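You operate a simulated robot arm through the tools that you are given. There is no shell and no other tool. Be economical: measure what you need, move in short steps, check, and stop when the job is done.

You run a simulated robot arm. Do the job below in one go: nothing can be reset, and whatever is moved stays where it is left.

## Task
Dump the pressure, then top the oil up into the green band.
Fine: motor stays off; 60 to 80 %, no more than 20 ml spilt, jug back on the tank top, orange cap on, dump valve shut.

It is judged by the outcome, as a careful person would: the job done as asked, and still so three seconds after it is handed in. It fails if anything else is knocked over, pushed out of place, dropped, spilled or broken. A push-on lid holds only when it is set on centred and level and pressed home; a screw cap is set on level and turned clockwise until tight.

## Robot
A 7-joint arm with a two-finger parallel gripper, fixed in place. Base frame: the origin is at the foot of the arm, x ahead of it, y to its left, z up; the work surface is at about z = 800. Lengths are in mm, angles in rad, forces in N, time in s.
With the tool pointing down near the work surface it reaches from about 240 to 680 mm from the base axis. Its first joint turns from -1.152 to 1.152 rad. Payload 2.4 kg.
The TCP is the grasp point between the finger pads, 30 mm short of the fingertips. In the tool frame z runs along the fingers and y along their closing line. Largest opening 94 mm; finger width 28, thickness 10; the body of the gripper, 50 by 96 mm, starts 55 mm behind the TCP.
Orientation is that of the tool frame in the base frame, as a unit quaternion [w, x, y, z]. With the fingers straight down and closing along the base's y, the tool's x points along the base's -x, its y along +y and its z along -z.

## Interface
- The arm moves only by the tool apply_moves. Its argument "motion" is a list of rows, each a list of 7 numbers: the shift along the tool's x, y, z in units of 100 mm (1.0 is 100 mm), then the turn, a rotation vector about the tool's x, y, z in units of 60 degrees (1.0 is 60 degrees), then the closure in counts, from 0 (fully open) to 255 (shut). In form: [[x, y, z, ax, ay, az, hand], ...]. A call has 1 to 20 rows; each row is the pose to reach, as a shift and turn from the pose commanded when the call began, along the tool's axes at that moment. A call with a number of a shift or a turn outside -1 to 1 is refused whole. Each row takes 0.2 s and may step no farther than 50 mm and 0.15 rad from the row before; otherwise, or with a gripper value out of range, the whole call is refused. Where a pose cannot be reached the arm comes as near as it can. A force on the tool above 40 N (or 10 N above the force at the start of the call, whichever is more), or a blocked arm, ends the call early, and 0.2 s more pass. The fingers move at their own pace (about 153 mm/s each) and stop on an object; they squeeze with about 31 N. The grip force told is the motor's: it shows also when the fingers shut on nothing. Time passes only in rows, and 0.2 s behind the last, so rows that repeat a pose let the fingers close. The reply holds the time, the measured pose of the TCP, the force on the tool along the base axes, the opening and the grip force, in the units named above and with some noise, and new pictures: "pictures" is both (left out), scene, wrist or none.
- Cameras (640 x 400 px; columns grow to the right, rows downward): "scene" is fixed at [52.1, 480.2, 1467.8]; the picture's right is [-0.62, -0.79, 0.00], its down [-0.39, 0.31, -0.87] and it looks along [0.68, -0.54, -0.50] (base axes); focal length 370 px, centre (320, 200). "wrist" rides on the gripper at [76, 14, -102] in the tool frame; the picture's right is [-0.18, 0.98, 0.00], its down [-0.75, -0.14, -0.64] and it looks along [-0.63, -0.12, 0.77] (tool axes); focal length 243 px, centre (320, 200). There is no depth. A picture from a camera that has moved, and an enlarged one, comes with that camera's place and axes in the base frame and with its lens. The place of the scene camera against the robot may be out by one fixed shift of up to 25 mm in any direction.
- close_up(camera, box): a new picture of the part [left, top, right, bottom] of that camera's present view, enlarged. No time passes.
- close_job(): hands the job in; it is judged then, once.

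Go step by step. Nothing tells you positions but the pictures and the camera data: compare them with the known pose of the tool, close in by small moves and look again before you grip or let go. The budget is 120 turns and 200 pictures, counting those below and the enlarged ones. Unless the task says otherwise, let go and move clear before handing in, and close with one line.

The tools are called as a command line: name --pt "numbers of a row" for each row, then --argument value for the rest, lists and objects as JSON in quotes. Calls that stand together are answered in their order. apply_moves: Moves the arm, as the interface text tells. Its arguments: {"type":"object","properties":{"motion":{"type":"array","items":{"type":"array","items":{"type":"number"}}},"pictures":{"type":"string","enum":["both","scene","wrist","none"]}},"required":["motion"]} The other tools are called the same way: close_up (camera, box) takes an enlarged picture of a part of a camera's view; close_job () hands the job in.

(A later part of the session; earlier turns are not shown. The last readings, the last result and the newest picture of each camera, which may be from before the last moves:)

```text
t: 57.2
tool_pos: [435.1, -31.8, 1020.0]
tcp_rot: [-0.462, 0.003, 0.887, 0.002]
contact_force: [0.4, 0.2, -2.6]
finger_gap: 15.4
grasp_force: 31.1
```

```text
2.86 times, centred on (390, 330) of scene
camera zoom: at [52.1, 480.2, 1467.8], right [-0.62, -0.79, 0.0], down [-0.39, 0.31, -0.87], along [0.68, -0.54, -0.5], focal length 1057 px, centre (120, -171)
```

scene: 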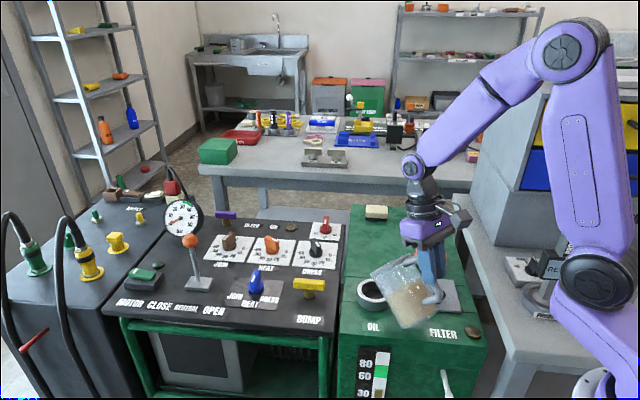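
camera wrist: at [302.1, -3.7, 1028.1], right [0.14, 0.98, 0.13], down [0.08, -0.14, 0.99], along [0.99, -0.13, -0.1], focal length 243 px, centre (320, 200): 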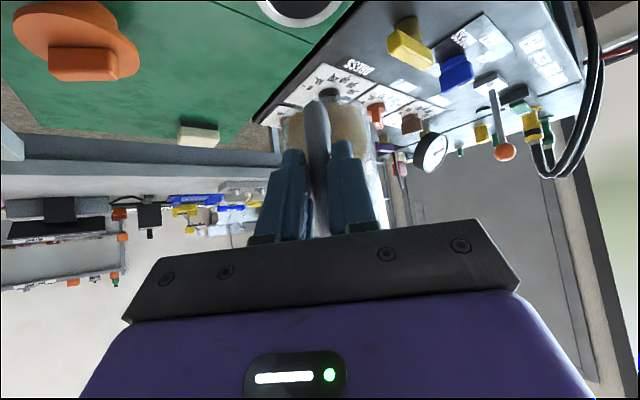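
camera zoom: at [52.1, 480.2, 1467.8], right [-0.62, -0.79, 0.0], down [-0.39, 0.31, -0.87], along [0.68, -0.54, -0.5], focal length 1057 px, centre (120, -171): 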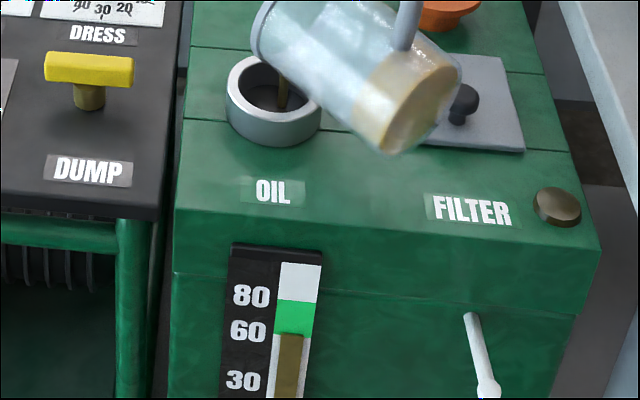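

60 % reached. A bit more to get into mid-band.

apply_moves --pt "-0.026 0 -0.055 0 0.033 0 255" --pt "-0.026 0 -0.055 0 0.033 0 255" --pt "-0.026 0 -0.055 0 0.033 0 255" --pt "-0.026 0 -0.055 0 0.033 0 255" --pt "-0.026 0 -0.055 0 0.033 0 255" --pt "-0.026 0 -0.055 0 0.033 0 255" --pictures "none"

close_up --camera "scene" --box '[340, 260, 440, 400]'

```text
t: 58.6
tool_pos: [441.5, -30.9, 1020.5]
tcp_rot: [-0.477, 0.004, 0.879, 0.002]
contact_force: [-0.2, 0.3, -2.7]
finger_gap: 15.9
grasp_force: 30.8
```

```text
2.86 times, centred on (390, 330) of scene
camera zoom: at [52.1, 480.2, 1467.8], right [-0.62, -0.79, 0.0], down [-0.39, 0.31, -0.87], along [0.68, -0.54, -0.5], focal length 1057 px, centre (120, -171)
```

zoom: 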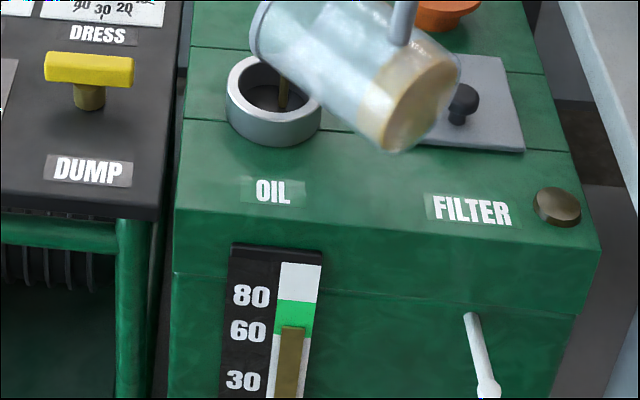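

About 64.5 %. I'll hold 0.6 s more, then un-tilt smoothly while keeping the lip over the neck.

apply_moves --pt "0 0 0 0 0 0 255" --pt "0 0 0 0 0 0 255" --pt "0 0 0 0 0 0 255" --pt "0.07 0 0.106 0 -0.08 0 255" --pt "0.14 0 0.213 0 -0.16 0 255" --pt "0.207 0 0.319 0 -0.233 0 255" --pt "0.31 0 0.42 0 -0.345 0 255" --pt "0.42 0 0.52 0 -0.456 0 255" --pt "0.525 0 0.625 0 -0.567 0 255" --pictures "none"

close_up --camera "scene" --box '[330, 220, 470, 400]'

```text
t: 60.6
tool_pos: [360.0, -31.8, 1031.3]
tcp_rot: [-0.198, 0.003, 0.98, 0.0]
contact_force: [0.0, 1.0, -0.9]
finger_gap: 15.9
grasp_force: 31.4
```

```text
2.22 times, centred on (400, 310) of scene
camera zoom: at [52.1, 480.2, 1467.8], right [-0.62, -0.79, 0.0], down [-0.39, 0.31, -0.87], along [0.68, -0.54, -0.5], focal length 822 px, centre (142, -44)
```

zoom: 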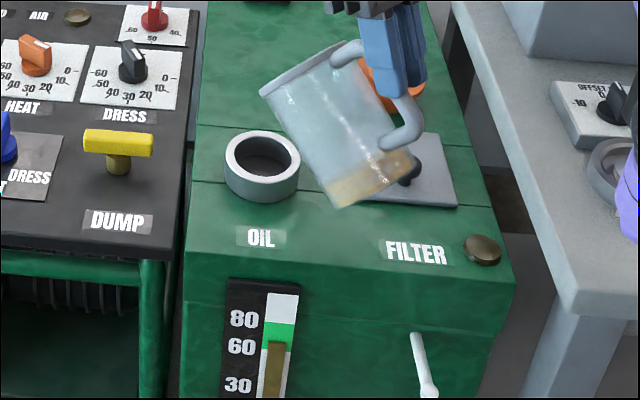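

Level is about 66 % and no spill is visible. I'll bring the jug upright, staying clear of the neck.

apply_moves --pt "-0.05 0.01 -0.1 0 -0.135 0 255" --pt "-0.15 0.02 -0.15 0 -0.27 0 255" --pt "-0.26 0.03 -0.2 0 -0.405 0 255" --pt "-0.38 0.04 -0.26 0 -0.54 0 255" --pt "-0.5 0.05 -0.31 0 -0.675 0 255" --pt "-0.607 0.06 -0.364 0 -0.81 0 255" --pictures "none"

close_up --camera "scene" --box '[320, 150, 480, 310]'

close_up --camera "scene" --box '[340, 320, 440, 400]'

```text
t: 62.0
tool_pos: [430.3, -24.5, 1039.8]
tcp_rot: [0.222, 0.003, 0.975, -0.001]
contact_force: [-0.1, 0.4, -2.4]
finger_gap: 15.7
grasp_force: 31.0
```

```text
2.50 times, centred on (400, 230) of scene
camera zoom: at [52.1, 480.2, 1467.8], right [-0.62, -0.79, 0.0], down [-0.39, 0.31, -0.87], along [0.68, -0.54, -0.5], focal length 925 px, centre (120, 125)
```

zoom: 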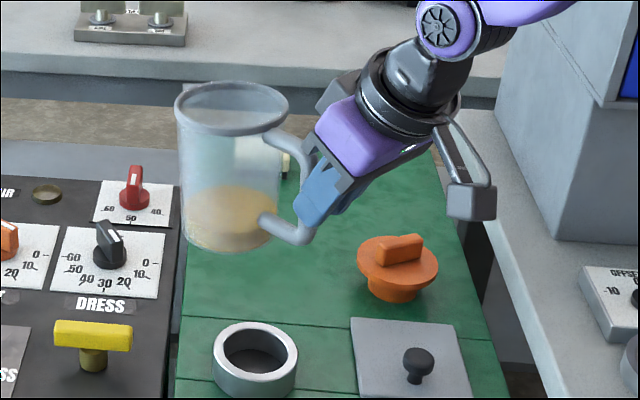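

```text
5.00 times, centred on (390, 360) of scene
camera zoom: at [52.1, 480.2, 1467.8], right [-0.62, -0.79, 0.0], down [-0.39, 0.31, -0.87], along [0.68, -0.54, -0.5], focal length 1850 px, centre (-30, -600)
```

zoom: 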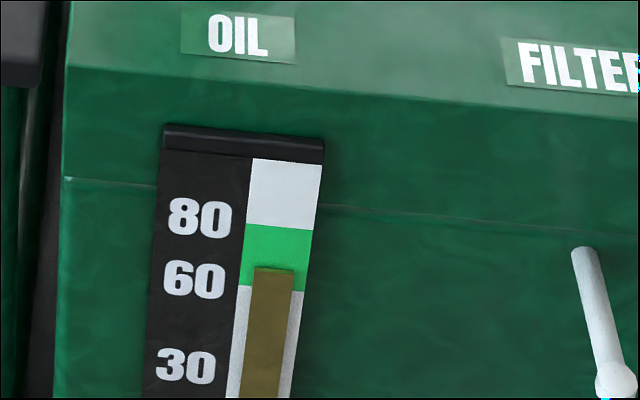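

Gauge reads about 66 %, within the green band, and the jug is upright. I'll carry it back to its place with its original heading.

apply_moves --pt "-0.12 -0.09 0.09 0.051 -0.005 0.107 255" --pt "-0.24 -0.18 0.18 0.103 -0.01 0.214 255" --pt "-0.36 -0.27 0.27 0.154 -0.015 0.322 255" --pt "-0.48 -0.35 0.36 0.206 -0.02 0.429 255" --pt "-0.6 -0.44 0.45 0.257 -0.025 0.536 255" --pt "-0.72 -0.53 0.54 0.308 -0.03 0.643 255" --pt "-0.843 -0.62 0.625 0.36 -0.035 0.751 255"

close_up --camera "wrist" --box '[160, 0, 480, 240]'

```text
t: 63.6
tool_pos: [531.6, -86.4, 1019.7]
tcp_rot: [0.219, 0.416, 0.878, -0.094]
contact_force: [-0.1, 0.1, -1.8]
finger_gap: 15.7
grasp_force: 30.8
camera wrist: at [468.7, 11.3, 1077.8], right [0.86, 0.5, 0.1], down [0.12, -0.39, 0.92], along [0.49, -0.78, -0.39], focal length 243 px, centre (320, 200)
```

scene: 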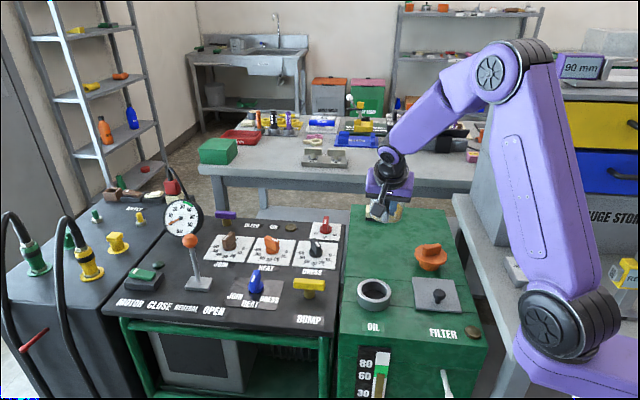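
wrist: 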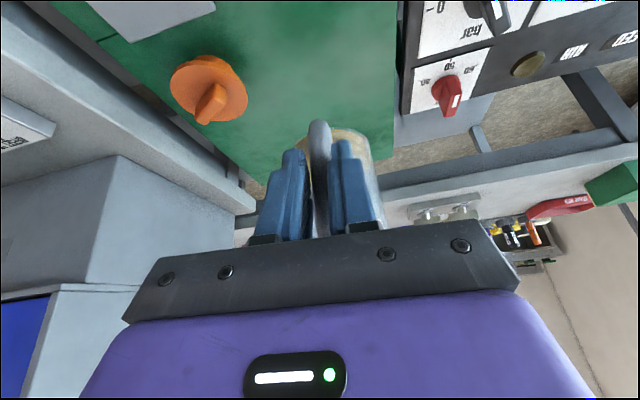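

```text
1.67 times, centred on (320, 120) of wrist
camera zoom: at [468.7, 11.3, 1077.8], right [0.86, 0.5, 0.1], down [0.12, -0.39, 0.92], along [0.49, -0.78, -0.39], focal length 404 px, centre (320, 333)
```

zoom: 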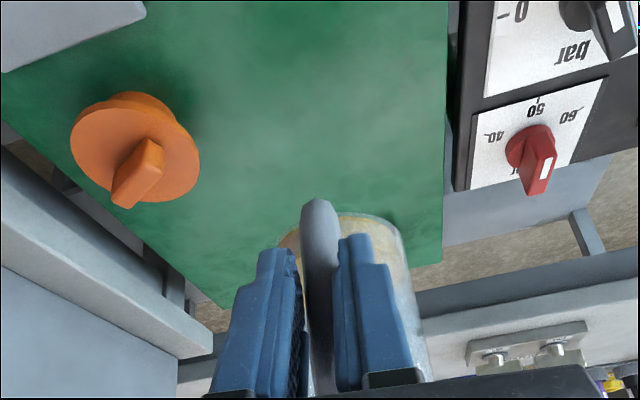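

The way down is clear (the cream block is far behind). I'll lower 100 mm.

apply_moves --pt "0.115 0 0.222 0 0 0 255" --pt "0.231 0 0.444 0 0 0 255" --pt "0.346 0 0.666 0 0 0 255" --pt "0.462 0 0.888 0 0 0 255" --pictures "none"

close_up --camera "scene" --box '[340, 180, 460, 300]'

close_up --camera "wrist" --box '[160, 0, 480, 240]'

```text
t: 64.6
tool_pos: [532.9, -85.9, 921.7]
tcp_rot: [0.219, 0.415, 0.878, -0.095]
contact_force: [-0.6, 0.2, -2.6]
finger_gap: 15.5
grasp_force: 31.0
```

```text
3.33 times, centred on (400, 240) of scene
camera zoom: at [52.1, 480.2, 1467.8], right [-0.62, -0.79, 0.0], down [-0.39, 0.31, -0.87], along [0.68, -0.54, -0.5], focal length 1233 px, centre (53, 67)
```

zoom: 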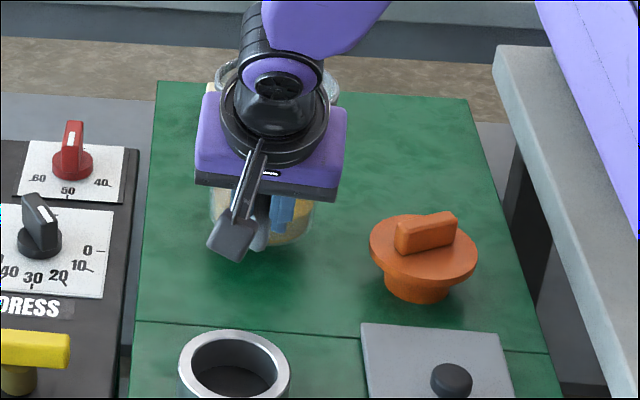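

```text
1.67 times, centred on (320, 120) of wrist
camera zoom: at [469.1, 12.2, 979.3], right [0.86, 0.5, 0.1], down [0.12, -0.39, 0.92], along [0.5, -0.78, -0.39], focal length 404 px, centre (320, 333)
```

zoom: 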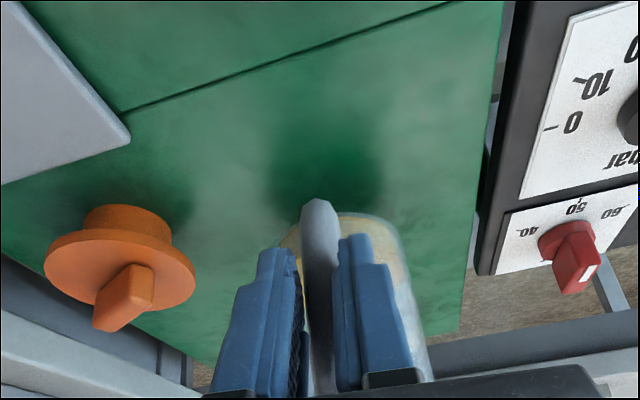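

apply_moves --pt "0.023 0 0.044 0 0 0 255" --pt "0.046 0 0.089 0 0 0 255" --pt "0.07 0 0.133 0 0 0 255" --pt "0.083 0 0.16 0 0 0 255" --pictures "none"

apply_moves --pt "0.014 0 0.027 0 0 0 255" --pt "0.028 0 0.053 0 0 0 255" --pictures "none"

```text
t: 65.6
tool_pos: [534.2, -86.1, 901.5]
tcp_rot: [0.219, 0.415, 0.878, -0.095]
contact_force: [0.1, 0.2, -2.3]
finger_gap: 15.9
grasp_force: 31.0
```

```text
t: 66.2
tool_pos: [535.0, -86.4, 897.7]
tcp_rot: [0.22, 0.415, 0.878, -0.094]
contact_force: [-0.7, 1.4, 7.5]
finger_gap: 15.8
grasp_force: 30.9
```

It's touching down now. I'll look at whether it stands level before letting go.

close_up --camera "scene" --box '[350, 180, 420, 270]'

close_up --camera "wrist" --box '[240, 60, 440, 220]'

```text
4.44 times, centred on (385, 225) of scene
camera zoom: at [51.9, 480.3, 1467.8], right [-0.62, -0.79, 0.0], down [-0.39, 0.31, -0.87], along [0.68, -0.54, -0.5], focal length 1644 px, centre (31, 89)
```

zoom: 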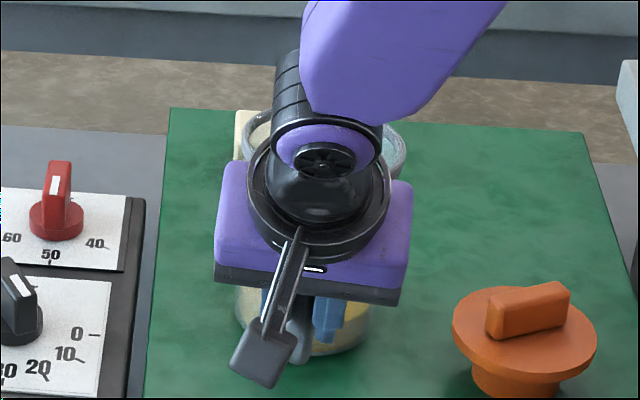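

```text
2.50 times, centred on (340, 140) of wrist
camera zoom: at [471.0, 12.3, 955.0], right [0.86, 0.5, 0.1], down [0.12, -0.38, 0.92], along [0.5, -0.78, -0.39], focal length 606 px, centre (270, 350)
```

zoom: 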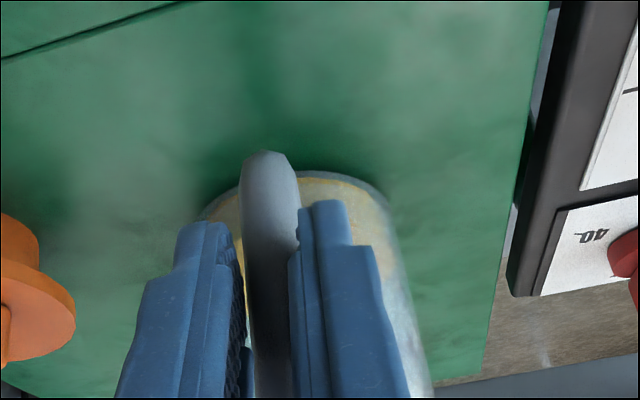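

Nearly level. I'll press 3 mm more so it settles flat, then open slowly and back off along the finger axis.

apply_moves --pt "0.009 0 0.018 0 0 0 255" --pt "0.014 0 0.027 0 0 0 255" --pt "0.014 0 0.027 0 0 0 220" --pt "0.014 0 0.027 0 0 0 190" --pt "0.014 0 0.027 0 0 0 150" --pt "0.014 0 0.027 0 0 0 100" --pt "0.014 0 0.027 0 0 0 100" --pictures "none"

close_up --camera "wrist" --box '[200, 0, 440, 220]'

```text
t: 67.8
tool_pos: [534.2, -84.5, 893.6]
tcp_rot: [0.219, 0.415, 0.878, -0.095]
contact_force: [0.3, 0.0, 0.1]
finger_gap: 57.2
grasp_force: 0.0
```

```text
1.82 times, centred on (320, 110) of wrist
camera zoom: at [471.0, 12.9, 950.8], right [0.86, 0.5, 0.1], down [0.12, -0.39, 0.92], along [0.5, -0.78, -0.39], focal length 441 px, centre (320, 364)
```

zoom: 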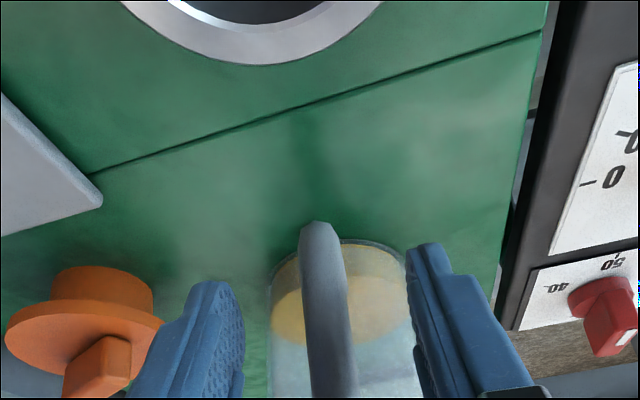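

Released, and the jug stands. I'll back straight out.

apply_moves --pt "0 0 -0.2 0 0 0 60" --pt "0 0 -0.45 0 0 0 60" --pt "0 0 -0.72 0 0 0 60" --pt "0 0 -1.0 0 0 0 60"

close_up --camera "scene" --box '[340, 180, 460, 300]'

```text
t: 68.8
tool_pos: [502.4, -49.8, 982.2]
tcp_rot: [0.218, 0.415, 0.879, -0.094]
contact_force: [0.4, -0.1, 0.5]
finger_gap: 71.9
grasp_force: 0.1
camera wrist: at [439.7, 48.0, 1040.1], right [0.86, 0.5, 0.1], down [0.12, -0.39, 0.92], along [0.5, -0.78, -0.39], focal length 243 px, centre (320, 200)
```

scene: 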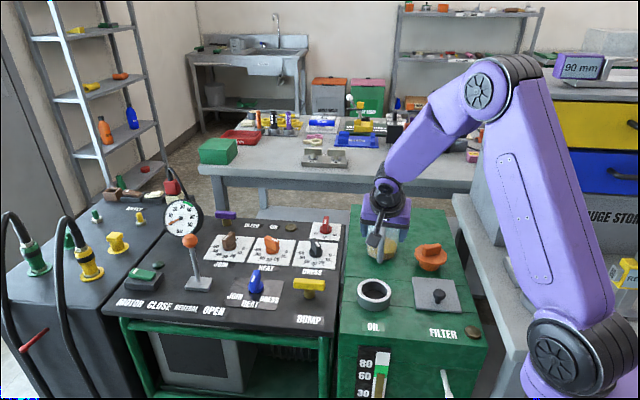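
wrist: 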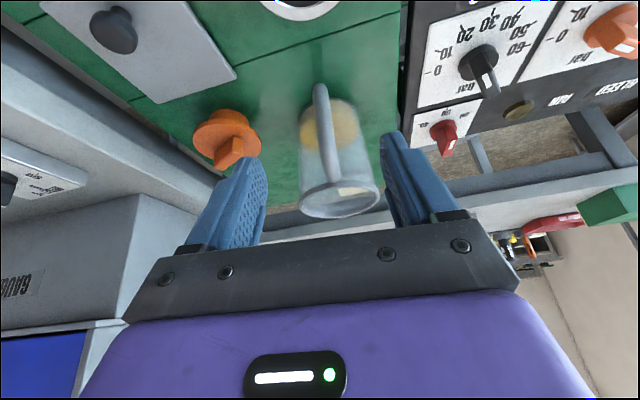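

```text
3.33 times, centred on (400, 240) of scene
camera zoom: at [52.1, 480.2, 1467.8], right [-0.62, -0.79, 0.0], down [-0.39, 0.31, -0.87], along [0.68, -0.54, -0.5], focal length 1233 px, centre (53, 67)
```

zoom: 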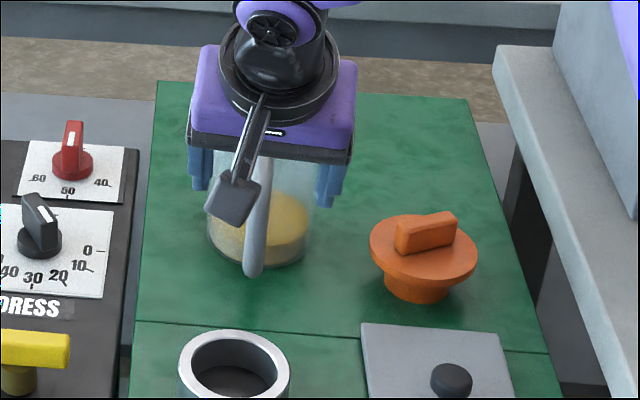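

The jug stands squarely on the tank. Now I'll level the tool, rise, and head for the cap.

apply_moves --pt "-0.06 0 -0.11 0 0.115 0 60" --pt "-0.11 0 -0.22 0 0.23 0 60" --pt "-0.17 0 -0.32 0 0.345 0 60" --pt "-0.222 0 -0.426 0 0.455 0 60" --pictures "none"

apply_moves --pt "0 0 0 0 0 0.12 60" --pt "0 0 0 0 0 0.24 60" --pt "0 0 0 0 0 0.36 60" --pt "0 0 0 0 0 0.49 60" --pt "0 0 0 0 0 0.62 60" --pt "0 0 0 0 0 0.74 60" --pt "0 0 0 0 0 0.86 60" --pt "0 0 0 0 0 0.977 60" --pictures "wrist"

```text
t: 69.8
tool_pos: [503.2, -48.8, 1031.5]
tcp_rot: [0.003, 0.425, 0.905, 0.007]
contact_force: [0.1, -0.4, 0.4]
finger_gap: 71.9
grasp_force: 0.1
```

```text
t: 71.6
tool_pos: [504.5, -51.7, 1031.3]
tcp_rot: [0.001, 0.815, 0.58, 0.009]
contact_force: [-0.5, -0.7, -0.1]
finger_gap: 72.1
grasp_force: 0.1
camera wrist: at [540.5, 17.0, 1135.1], right [0.87, -0.5, 0.01], down [-0.39, -0.67, 0.63], along [-0.31, -0.55, -0.78], focal length 243 px, centre (320, 200)
```

wrist: 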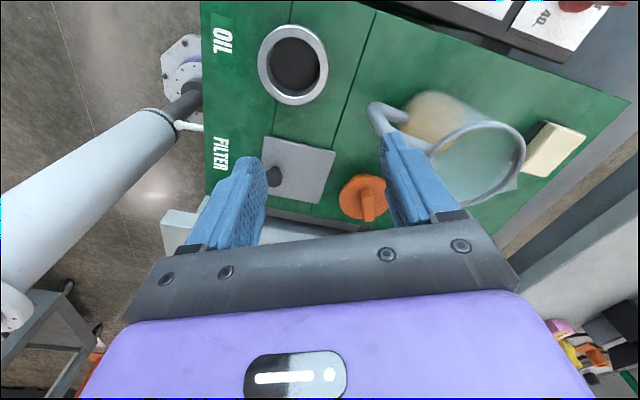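

I'll correct a 1° tilt in the tool and move above the cap.

apply_moves --pt "-0.3 0.08 0 0.0115 -0.013 0 60" --pt "-0.6 0.15 0 0.0115 -0.013 0 100" --pt "-0.875 0.224 0.1 0.0115 -0.013 0 110" --pictures "none"

apply_moves --pt "-0.3 0.08 0.1 0 0 0 110" --pt "-0.6 0.15 0.3 0 0 0 110" --pt "-0.875 0.224 0.5 0 0 0 110" --pictures "wrist"

```text
t: 72.4
tool_pos: [497.0, -144.2, 1017.8]
tcp_rot: [0.0, 0.814, 0.581, -0.002]
contact_force: [0.7, 0.1, -0.8]
finger_gap: 53.3
grasp_force: 0.0
```

```text
t: 73.2
tool_pos: [486.4, -232.8, 971.1]
tcp_rot: [0.0, 0.814, 0.581, -0.002]
contact_force: [0.0, -0.4, 0.3]
finger_gap: 53.4
grasp_force: 0.0
camera wrist: at [524.6, -163.7, 1075.1], right [0.87, -0.49, 0.0], down [-0.38, -0.67, 0.64], along [-0.32, -0.56, -0.77], focal length 243 px, centre (320, 200)
```

wrist: 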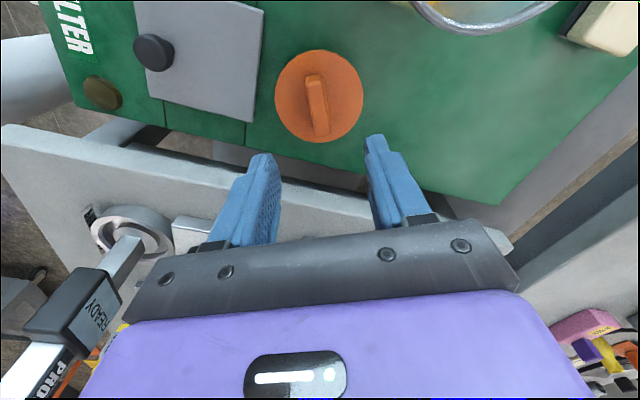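

The cap appears exactly where I left it, aligned. I'll lower and grip it.

apply_moves --pt "0 0 0.4 0 0 0 110" --pt "0 0 0.8 0 0 0 110" --pt "0 0 0.97 0 0 0 110" --pt "0 0 1.0 0 0 0 110" --pt "0 0 1.0 0 0 0 255" --pt "0 0 1.0 0 0 0 255" --pt "0 0 1.0 0 0 0 255" --pictures "none"

close_up --camera "scene" --box '[390, 200, 470, 280]'

close_up --camera "wrist" --box '[220, 40, 420, 240]'

```text
t: 74.8
tool_pos: [488.6, -232.0, 871.8]
tcp_rot: [0.0, 0.814, 0.58, -0.001]
contact_force: [-0.3, 0.0, 0.6]
finger_gap: 15.0
grasp_force: 31.2
```

```text
5.00 times, centred on (430, 240) of scene
camera zoom: at [52.1, 480.2, 1467.8], right [-0.62, -0.79, 0.0], down [-0.39, 0.31, -0.87], along [0.68, -0.54, -0.5], focal length 1850 px, centre (-230, 0)
```

zoom: 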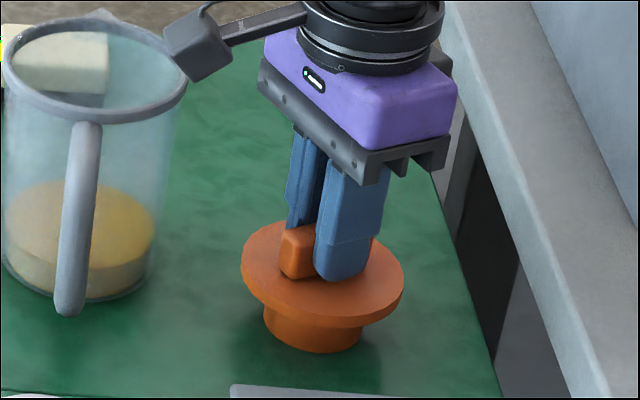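

```text
2.00 times, centred on (320, 140) of wrist
camera zoom: at [526.6, -162.8, 975.5], right [0.87, -0.49, 0.0], down [-0.38, -0.67, 0.64], along [-0.32, -0.56, -0.77], focal length 485 px, centre (320, 320)
```

zoom: 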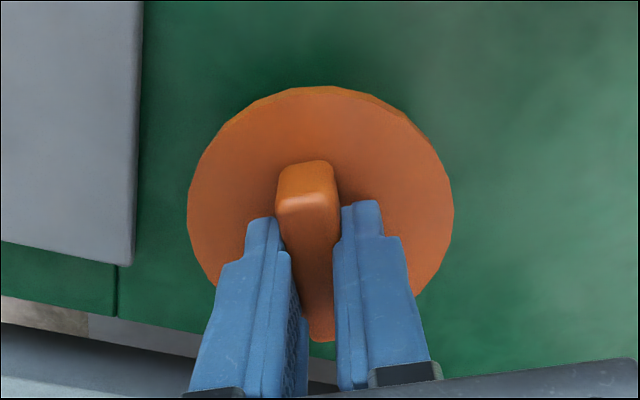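

It's gripped. I'll lift and carry it back toward the neck.

apply_moves --pt "0 0 -0.35 0 0 0 255" --pt "0 0 -0.7 0 0 0 255" --pt "0 0 -0.95 0 0 0 255" --pt "0.3 -0.1 -0.95 0 0 0 255" --pt "0.65 -0.22 -0.95 0 0 0 255" --pt "0.99 -0.34 -0.95 0 0 0 255" --pictures "none"

apply_moves --pt "0.3 -0.1 0 0 0 0 255" --pt "0.65 -0.22 0 0 0 0 255" --pt "0.98 -0.335 0 0 0 0 255"

close_up --camera "scene" --box '[330, 200, 450, 320]'

```text
t: 76.2
tool_pos: [488.0, -127.1, 965.9]
tcp_rot: [0.0, 0.814, 0.58, -0.001]
contact_force: [0.0, 0.1, -1.0]
finger_gap: 15.0
grasp_force: 30.3
```

```text
t: 77.0
tool_pos: [487.8, -23.5, 963.4]
tcp_rot: [0.0, 0.814, 0.581, -0.002]
contact_force: [0.4, -0.2, 0.4]
finger_gap: 15.0
grasp_force: 30.8
camera wrist: at [526.2, 46.3, 1067.7], right [0.87, -0.49, 0.0], down [-0.38, -0.67, 0.64], along [-0.32, -0.56, -0.77], focal length 243 px, centre (320, 200)
```

scene: 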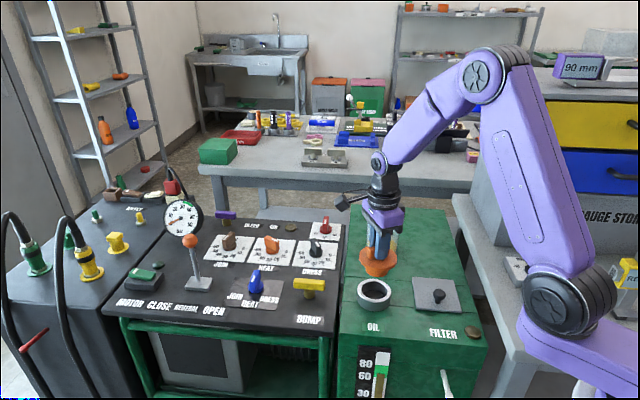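
wrist: 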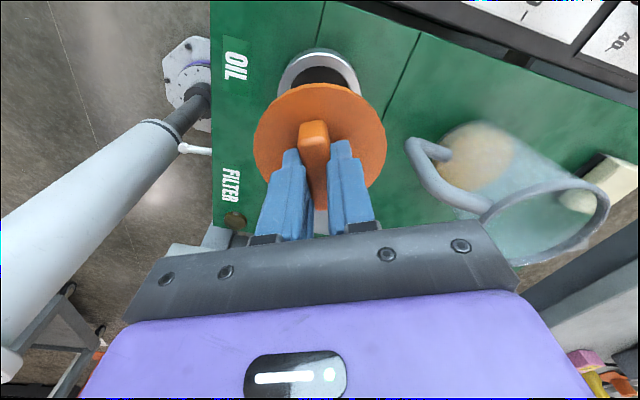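

```text
3.33 times, centred on (390, 260) of scene
camera zoom: at [52.1, 480.2, 1467.8], right [-0.62, -0.79, 0.0], down [-0.39, 0.31, -0.87], along [0.68, -0.54, -0.5], focal length 1233 px, centre (87, 0)
```

zoom: 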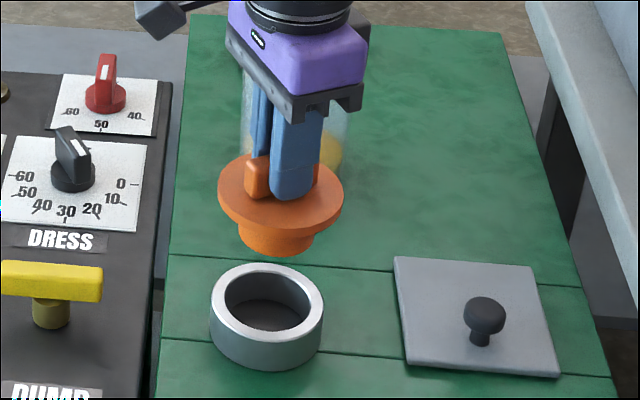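

The cap is right above the neck, aligned within a millimetre or two. I'll lower to just above the opening.

apply_moves --pt "0 0.005 0.2 0 0 0 255" --pt "0 0.01 0.4 0 0 0 255" --pt "0 0.01 0.5 0 0 0 255" --pictures "none"

close_up --camera "scene" --box '[340, 230, 420, 320]'

close_up --camera "wrist" --box '[220, 0, 420, 240]'

```text
t: 77.8
tool_pos: [490.1, -25.5, 914.3]
tcp_rot: [-0.001, 0.814, 0.581, -0.001]
contact_force: [-1.5, 0.3, -1.3]
finger_gap: 14.8
grasp_force: 31.2
```

```text
4.44 times, centred on (380, 275) of scene
camera zoom: at [52.1, 480.2, 1467.8], right [-0.62, -0.79, 0.0], down [-0.39, 0.31, -0.87], along [0.68, -0.54, -0.5], focal length 1644 px, centre (53, -133)
```

zoom: 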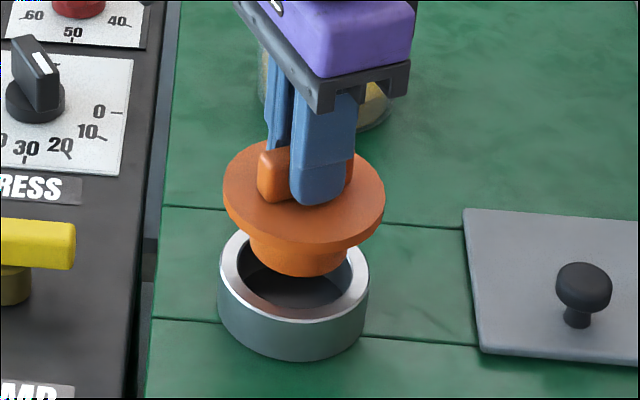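

```text
1.67 times, centred on (320, 120) of wrist
camera zoom: at [529.3, 43.4, 1017.9], right [0.87, -0.49, 0.0], down [-0.38, -0.67, 0.64], along [-0.32, -0.56, -0.77], focal length 404 px, centre (320, 333)
```

zoom: 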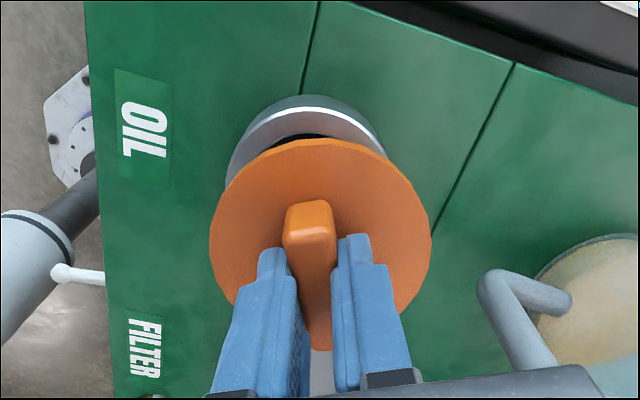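

The scene view looks centred, but the wrist view hints that the neck is a few mm to one side. I'll zoom there.

close_up --camera "wrist" --box '[260, 40, 380, 160]'

close_up --camera "scene" --box '[355, 250, 405, 305]'

```text
3.33 times, centred on (320, 100) of wrist
camera zoom: at [529.3, 43.4, 1017.9], right [0.87, -0.49, 0.0], down [-0.38, -0.67, 0.64], along [-0.32, -0.56, -0.77], focal length 809 px, centre (320, 533)
```

zoom: 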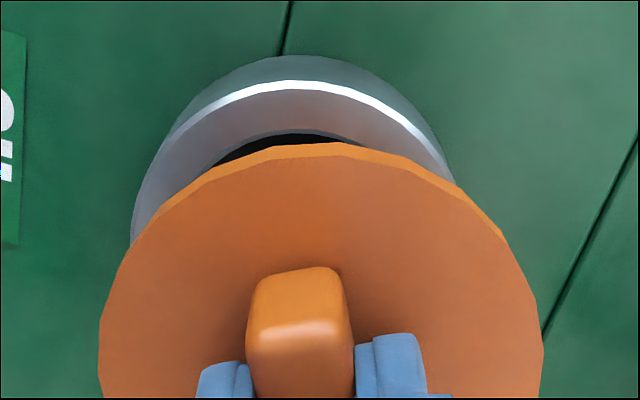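

```text
7.27 times, centred on (380, 278) of scene
camera zoom: at [52.1, 480.2, 1467.8], right [-0.62, -0.79, 0.0], down [-0.39, 0.31, -0.87], along [0.68, -0.54, -0.5], focal length 2691 px, centre (-116, -364)
```

zoom: 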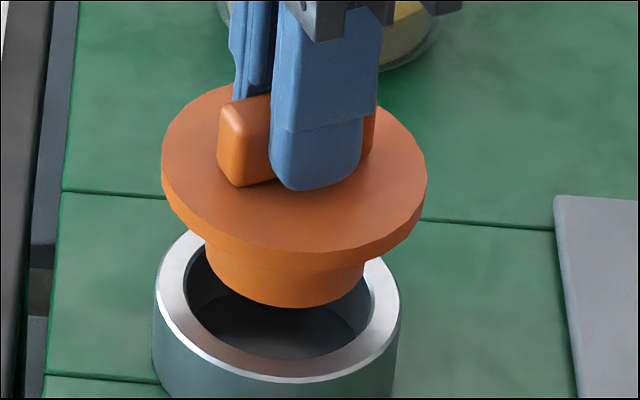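

Both views agree: the cap needs to shift by about (-3.4, +4.2) mm. I'll correct that.

apply_moves --pt "0.015 -0.025 0 0 0 0 255" --pt "0.029 -0.046 0 0 0 0 255" --pictures "none"

close_up --camera "wrist" --box '[260, 40, 380, 160]'

close_up --camera "scene" --box '[355, 250, 405, 305]'

```text
t: 78.4
tool_pos: [487.5, -19.3, 912.9]
tcp_rot: [0.0, 0.814, 0.581, -0.001]
contact_force: [0.2, 0.4, -1.4]
finger_gap: 14.9
grasp_force: 30.8
```

```text
3.33 times, centred on (320, 100) of wrist
camera zoom: at [525.1, 48.6, 1017.5], right [0.87, -0.49, 0.0], down [-0.38, -0.67, 0.64], along [-0.32, -0.56, -0.77], focal length 809 px, centre (320, 533)
```

zoom: 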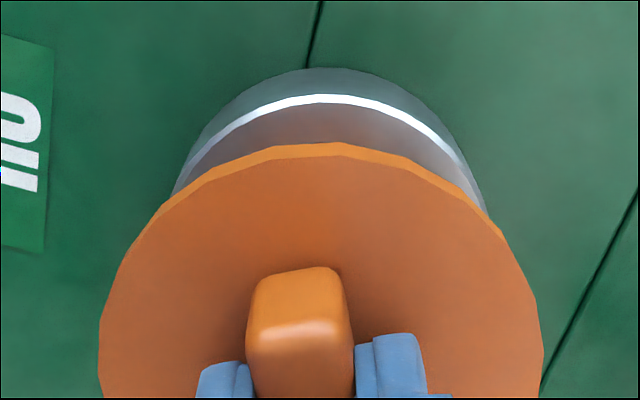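

```text
7.27 times, centred on (380, 278) of scene
camera zoom: at [52.1, 480.2, 1467.8], right [-0.62, -0.79, 0.0], down [-0.39, 0.31, -0.87], along [0.68, -0.54, -0.5], focal length 2691 px, centre (-116, -364)
```

zoom: 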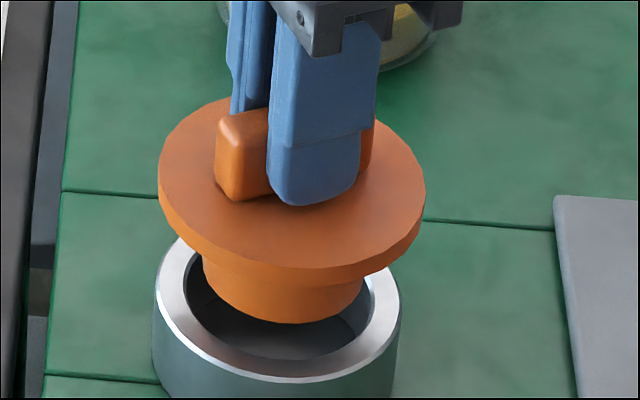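

Now it's centred within about 1 mm. I'll lower the plug into the neck in small steps.

apply_moves --pt "0.005 0.01 0.06 0 0 0 255" --pt "0.005 0.01 0.12 0 0 0 255" --pt "0.005 0.01 0.18 0 0 0 255" --pt "0.005 0.01 0.24 0 0 0 255" --pt "0.005 0.01 0.29 0 0 0 255" --pt "0.005 0.01 0.34 0 0 0 255" --pictures "none"

close_up --camera "scene" --box '[355, 250, 405, 305]'

```text
t: 79.8
tool_pos: [488.6, -21.4, 880.4]
tcp_rot: [0.001, 0.814, 0.581, -0.001]
contact_force: [0.0, 0.0, -0.5]
finger_gap: 15.1
grasp_force: 30.8
```

```text
7.27 times, centred on (380, 278) of scene
camera zoom: at [52.1, 480.2, 1467.8], right [-0.62, -0.79, 0.0], down [-0.39, 0.31, -0.87], along [0.68, -0.54, -0.5], focal length 2691 px, centre (-116, -364)
```

zoom: 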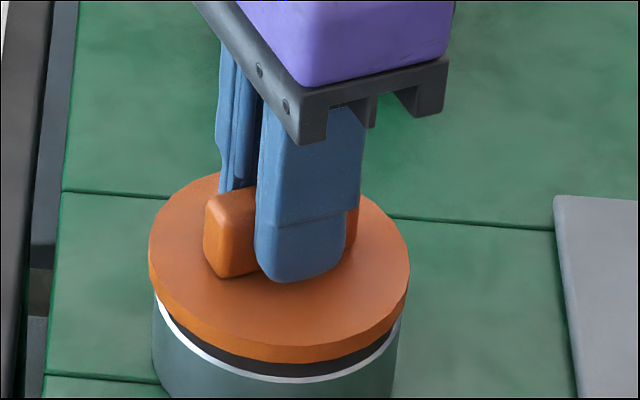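

The plug is in with no resistance. I'll lower to seat it.

apply_moves --pt "0 0 0.03 0 0 0 255" --pt "0 0 0.06 0 0 0 255" --pt "0 0 0.08 0 0 0 255" --pt "0 0 0.09 0 0 0 255" --pictures "none"

close_up --camera "scene" --box '[355, 250, 405, 305]'

```text
t: 80.8
tool_pos: [488.0, -20.5, 870.4]
tcp_rot: [-0.001, 0.814, 0.581, -0.002]
contact_force: [-1.2, -0.6, 1.3]
finger_gap: 15.2
grasp_force: 31.1
```

```text
7.27 times, centred on (380, 278) of scene
camera zoom: at [52.1, 480.2, 1467.8], right [-0.62, -0.79, 0.0], down [-0.39, 0.31, -0.87], along [0.68, -0.54, -0.5], focal length 2691 px, centre (-116, -364)
```

zoom: 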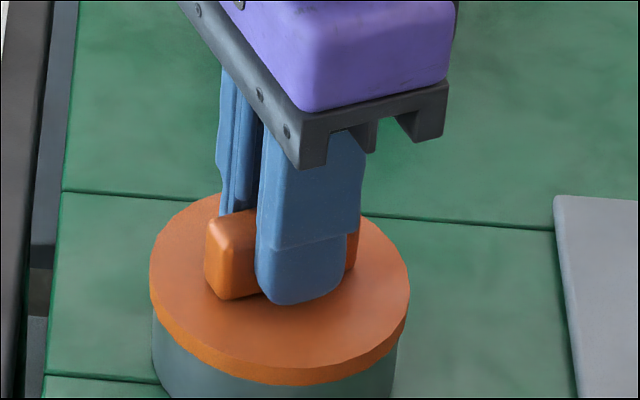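

The cap sits on the neck. I'll press lightly and turn clockwise.

apply_moves --pt "0 0 0.015 0 0 0 255" --pt "0 0 0.02 0 0 0.12 255" --pt "0 0 0.02 0 0 0.24 255" --pt "0 0 0.02 0 0 0.36 255" --pt "0 0 0.02 0 0 0.48 255" --pictures "none"

close_up --camera "scene" --box '[355, 250, 405, 305]'

close_up --camera "wrist" --box '[260, 40, 380, 240]'

```text
t: 82.0
tool_pos: [487.3, -19.8, 868.2]
tcp_rot: [0.001, 0.933, 0.359, -0.002]
contact_force: [-0.3, 1.5, 18.0]
finger_gap: 15.0
grasp_force: 30.9
```

```text
7.27 times, centred on (380, 278) of scene
camera zoom: at [51.8, 480.2, 1467.8], right [-0.62, -0.79, 0.0], down [-0.39, 0.31, -0.87], along [0.68, -0.54, -0.5], focal length 2691 px, centre (-116, -364)
```

zoom: 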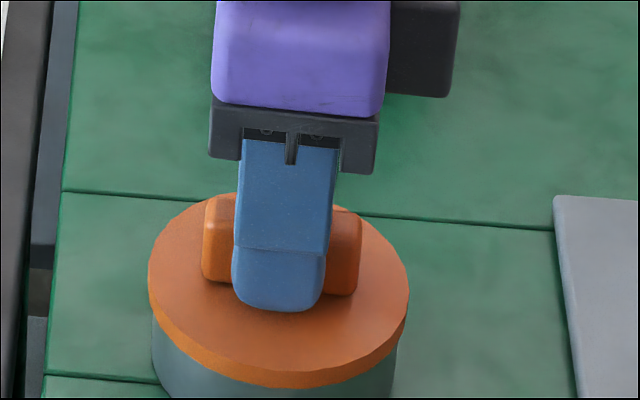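

```text
2.00 times, centred on (320, 140) of wrist
camera zoom: at [553.5, 22.7, 973.1], right [0.52, -0.85, 0.0], down [-0.65, -0.4, 0.64], along [-0.55, -0.34, -0.76], focal length 485 px, centre (320, 320)
```

zoom: 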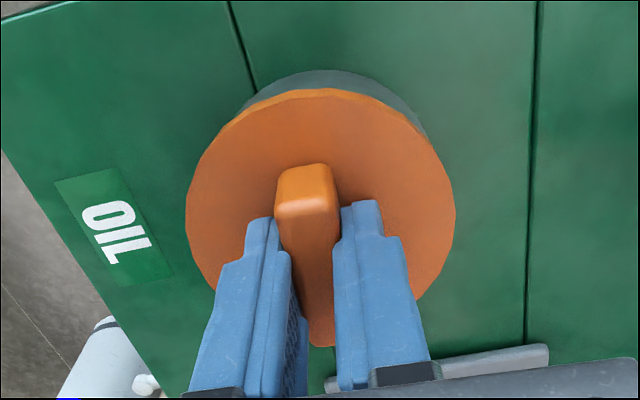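

The handle is back at its original angle. I'll keep turning clockwise to feel for tightness.

apply_moves --pt "0 0 0 0 0 0.1 255" --pt "0 0 0 0 0 0.2 255" --pt "0 0 0 0 0 0.3 255" --pictures "none"

close_up --camera "wrist" --box '[260, 40, 380, 240]'

close_up --camera "scene" --box '[355, 250, 405, 305]'

```text
t: 82.8
tool_pos: [486.7, -22.0, 869.4]
tcp_rot: [0.001, 0.978, 0.208, -0.001]
contact_force: [0.2, -4.9, 13.2]
finger_gap: 14.9
grasp_force: 30.5
```

```text
2.00 times, centred on (320, 140) of wrist
camera zoom: at [562.5, -1.9, 973.1], right [0.23, -0.97, 0.0], down [-0.74, -0.18, 0.64], along [-0.63, -0.15, -0.77], focal length 485 px, centre (320, 320)
```

zoom: 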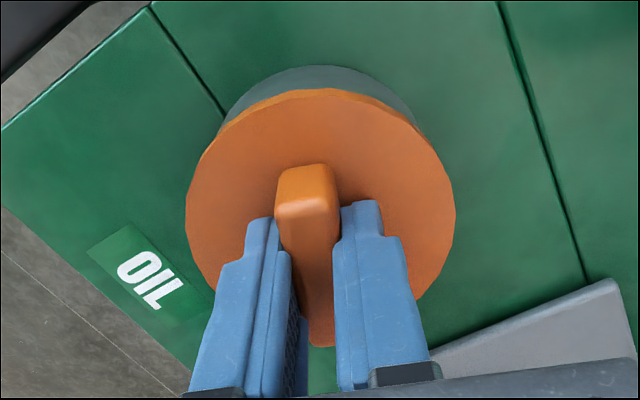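

```text
7.27 times, centred on (380, 278) of scene
camera zoom: at [51.9, 480.1, 1467.9], right [-0.62, -0.79, 0.0], down [-0.39, 0.31, -0.87], along [0.68, -0.54, -0.5], focal length 2691 px, centre (-116, -364)
```

zoom: 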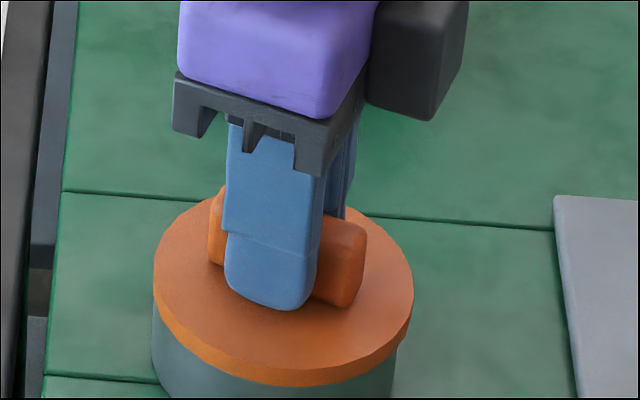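

The cap still turns freely with the hand, so I'll press it home firmly (stopping below the limit) and then test whether it holds.

apply_moves --pt "0 0 0.01 0 0 0 255" --pt "0 0 0.02 0 0 0 255" --pt "0 0 0.03 0 0 0 255" --pt "0 0 0.04 0 0 0 255" --pictures "none"

apply_moves --pt "0 0 -0.03 0 0 0 255" --pt "0 0 -0.05 0 0 0 255" --pictures "none"

close_up --camera "scene" --box '[355, 250, 405, 305]'

```text
t: 83.5
tool_pos: [488.0, -21.0, 869.5]
tcp_rot: [0.001, 0.978, 0.209, 0.0]
contact_force: [-0.8, 0.1, 6.5]
finger_gap: 14.8
grasp_force: 31.4
stopped in row 3: the force on the tool passed its limit (the readings are from after the stop); the commanded pose is now the measured one
```

```text
t: 84.1
tool_pos: [488.6, -22.4, 873.2]
tcp_rot: [0.0, 0.978, 0.209, -0.001]
contact_force: [0.0, -0.1, -0.3]
finger_gap: 14.7
grasp_force: 31.2
```

```text
7.27 times, centred on (380, 278) of scene
camera zoom: at [52.1, 480.2, 1467.8], right [-0.62, -0.79, 0.0], down [-0.39, 0.31, -0.87], along [0.68, -0.54, -0.5], focal length 2691 px, centre (-116, -364)
```

zoom: 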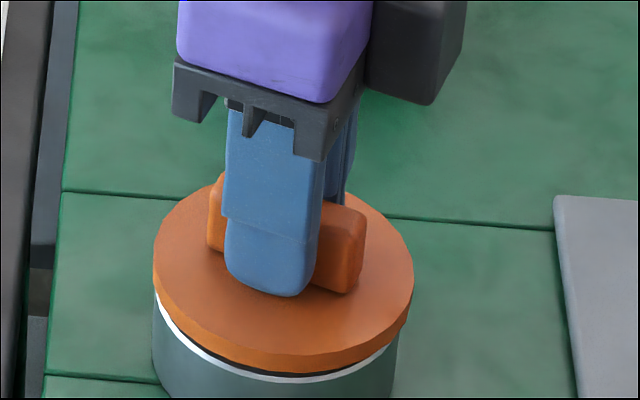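

It lifts freely, so if it's threaded it isn't engaged yet. I'll set it down, release, and swing the hand back half a turn so I can turn the cap much further clockwise.

apply_moves --pt "0 0 0.03 0 0 0 255" --pt "0 0 0.045 0 0 0 255" --pt "0 0 0.045 0 0 0 180" --pt "0 0 0.045 0 0 0 110" --pt "0 0 0.045 0 0 0 110" --pt "0 0 -0.2 0 0 0 110" --pt "0 0 -0.45 0 0 0 110" --pictures "none"

apply_moves --pt "0 0 0 0 0 -0.14 110" --pt "0 0 0 0 0 -0.28 110" --pt "0 0 0 0 0 -0.42 110" --pt "0 0 0 0 0 -0.56 110" --pt "0 0 0 0 0 -0.7 110" --pt "0 0 0 0 0 -0.84 110" --pt "0 0 0 0 0 -0.98 110" --pt "0 0 0 0 0 -1.0 110" --pictures "none"

apply_moves --pt "0 0 0 0 0 -0.14 110" --pt "0 0 0 0 0 -0.28 110" --pt "0 0 0 0 0 -0.42 110" --pt "0 0 0 0 0 -0.56 110" --pt "0 0 0 0 0 -0.7 110" --pt "0 0 0 0 0 -0.84 110" --pt "0 0 0 0 0 -0.98 110" --pt "0 0 0 0 0 -1.0 110" --pictures "none"

apply_moves --pt "0 0 0 0 0 -0.14 110" --pt "0 0 0 0 0 -0.28 110" --pt "0 0 0 0 0 -0.42 110" --pt "0 0 0 0 0 -0.56 110" --pt "0 0 0 0 0 -0.7 110" --pt "0 0 0 0 0 -0.84 110" --pt "0 0 0 0 0 -0.98 110" --pt "0 0 0 0 0 -1.0 110"

```text
t: 85.7
tool_pos: [486.3, -20.9, 919.8]
tcp_rot: [0.0, 0.978, 0.209, -0.002]
contact_force: [-0.2, -0.4, 0.1]
finger_gap: 53.4
grasp_force: 0.1
```

```text
t: 87.5
tool_pos: [488.3, -21.3, 918.6]
tcp_rot: [0.0, 0.742, 0.671, -0.001]
contact_force: [0.5, 0.1, 0.4]
finger_gap: 53.4
grasp_force: 0.0
```

```text
t: 89.3
tool_pos: [487.0, -20.3, 918.9]
tcp_rot: [-0.001, 0.306, 0.952, -0.001]
contact_force: [0.3, -0.5, -0.3]
finger_gap: 53.6
grasp_force: 0.0
```

```text
t: 91.1
tool_pos: [486.4, -20.6, 917.3]
tcp_rot: [-0.002, -0.21, 0.978, -0.001]
contact_force: [-0.2, 0.4, -0.1]
finger_gap: 53.3
grasp_force: 0.1
camera wrist: at [412.1, -37.1, 1022.6], right [-0.24, 0.97, 0.0], down [0.75, 0.18, 0.64], along [0.62, 0.15, -0.77], focal length 243 px, centre (320, 200)
```

scene: 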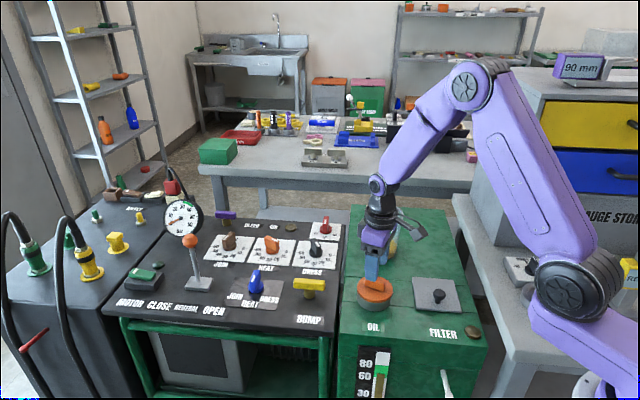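
wrist: 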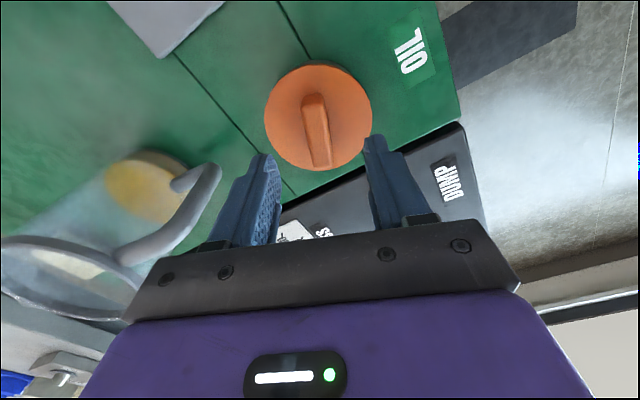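

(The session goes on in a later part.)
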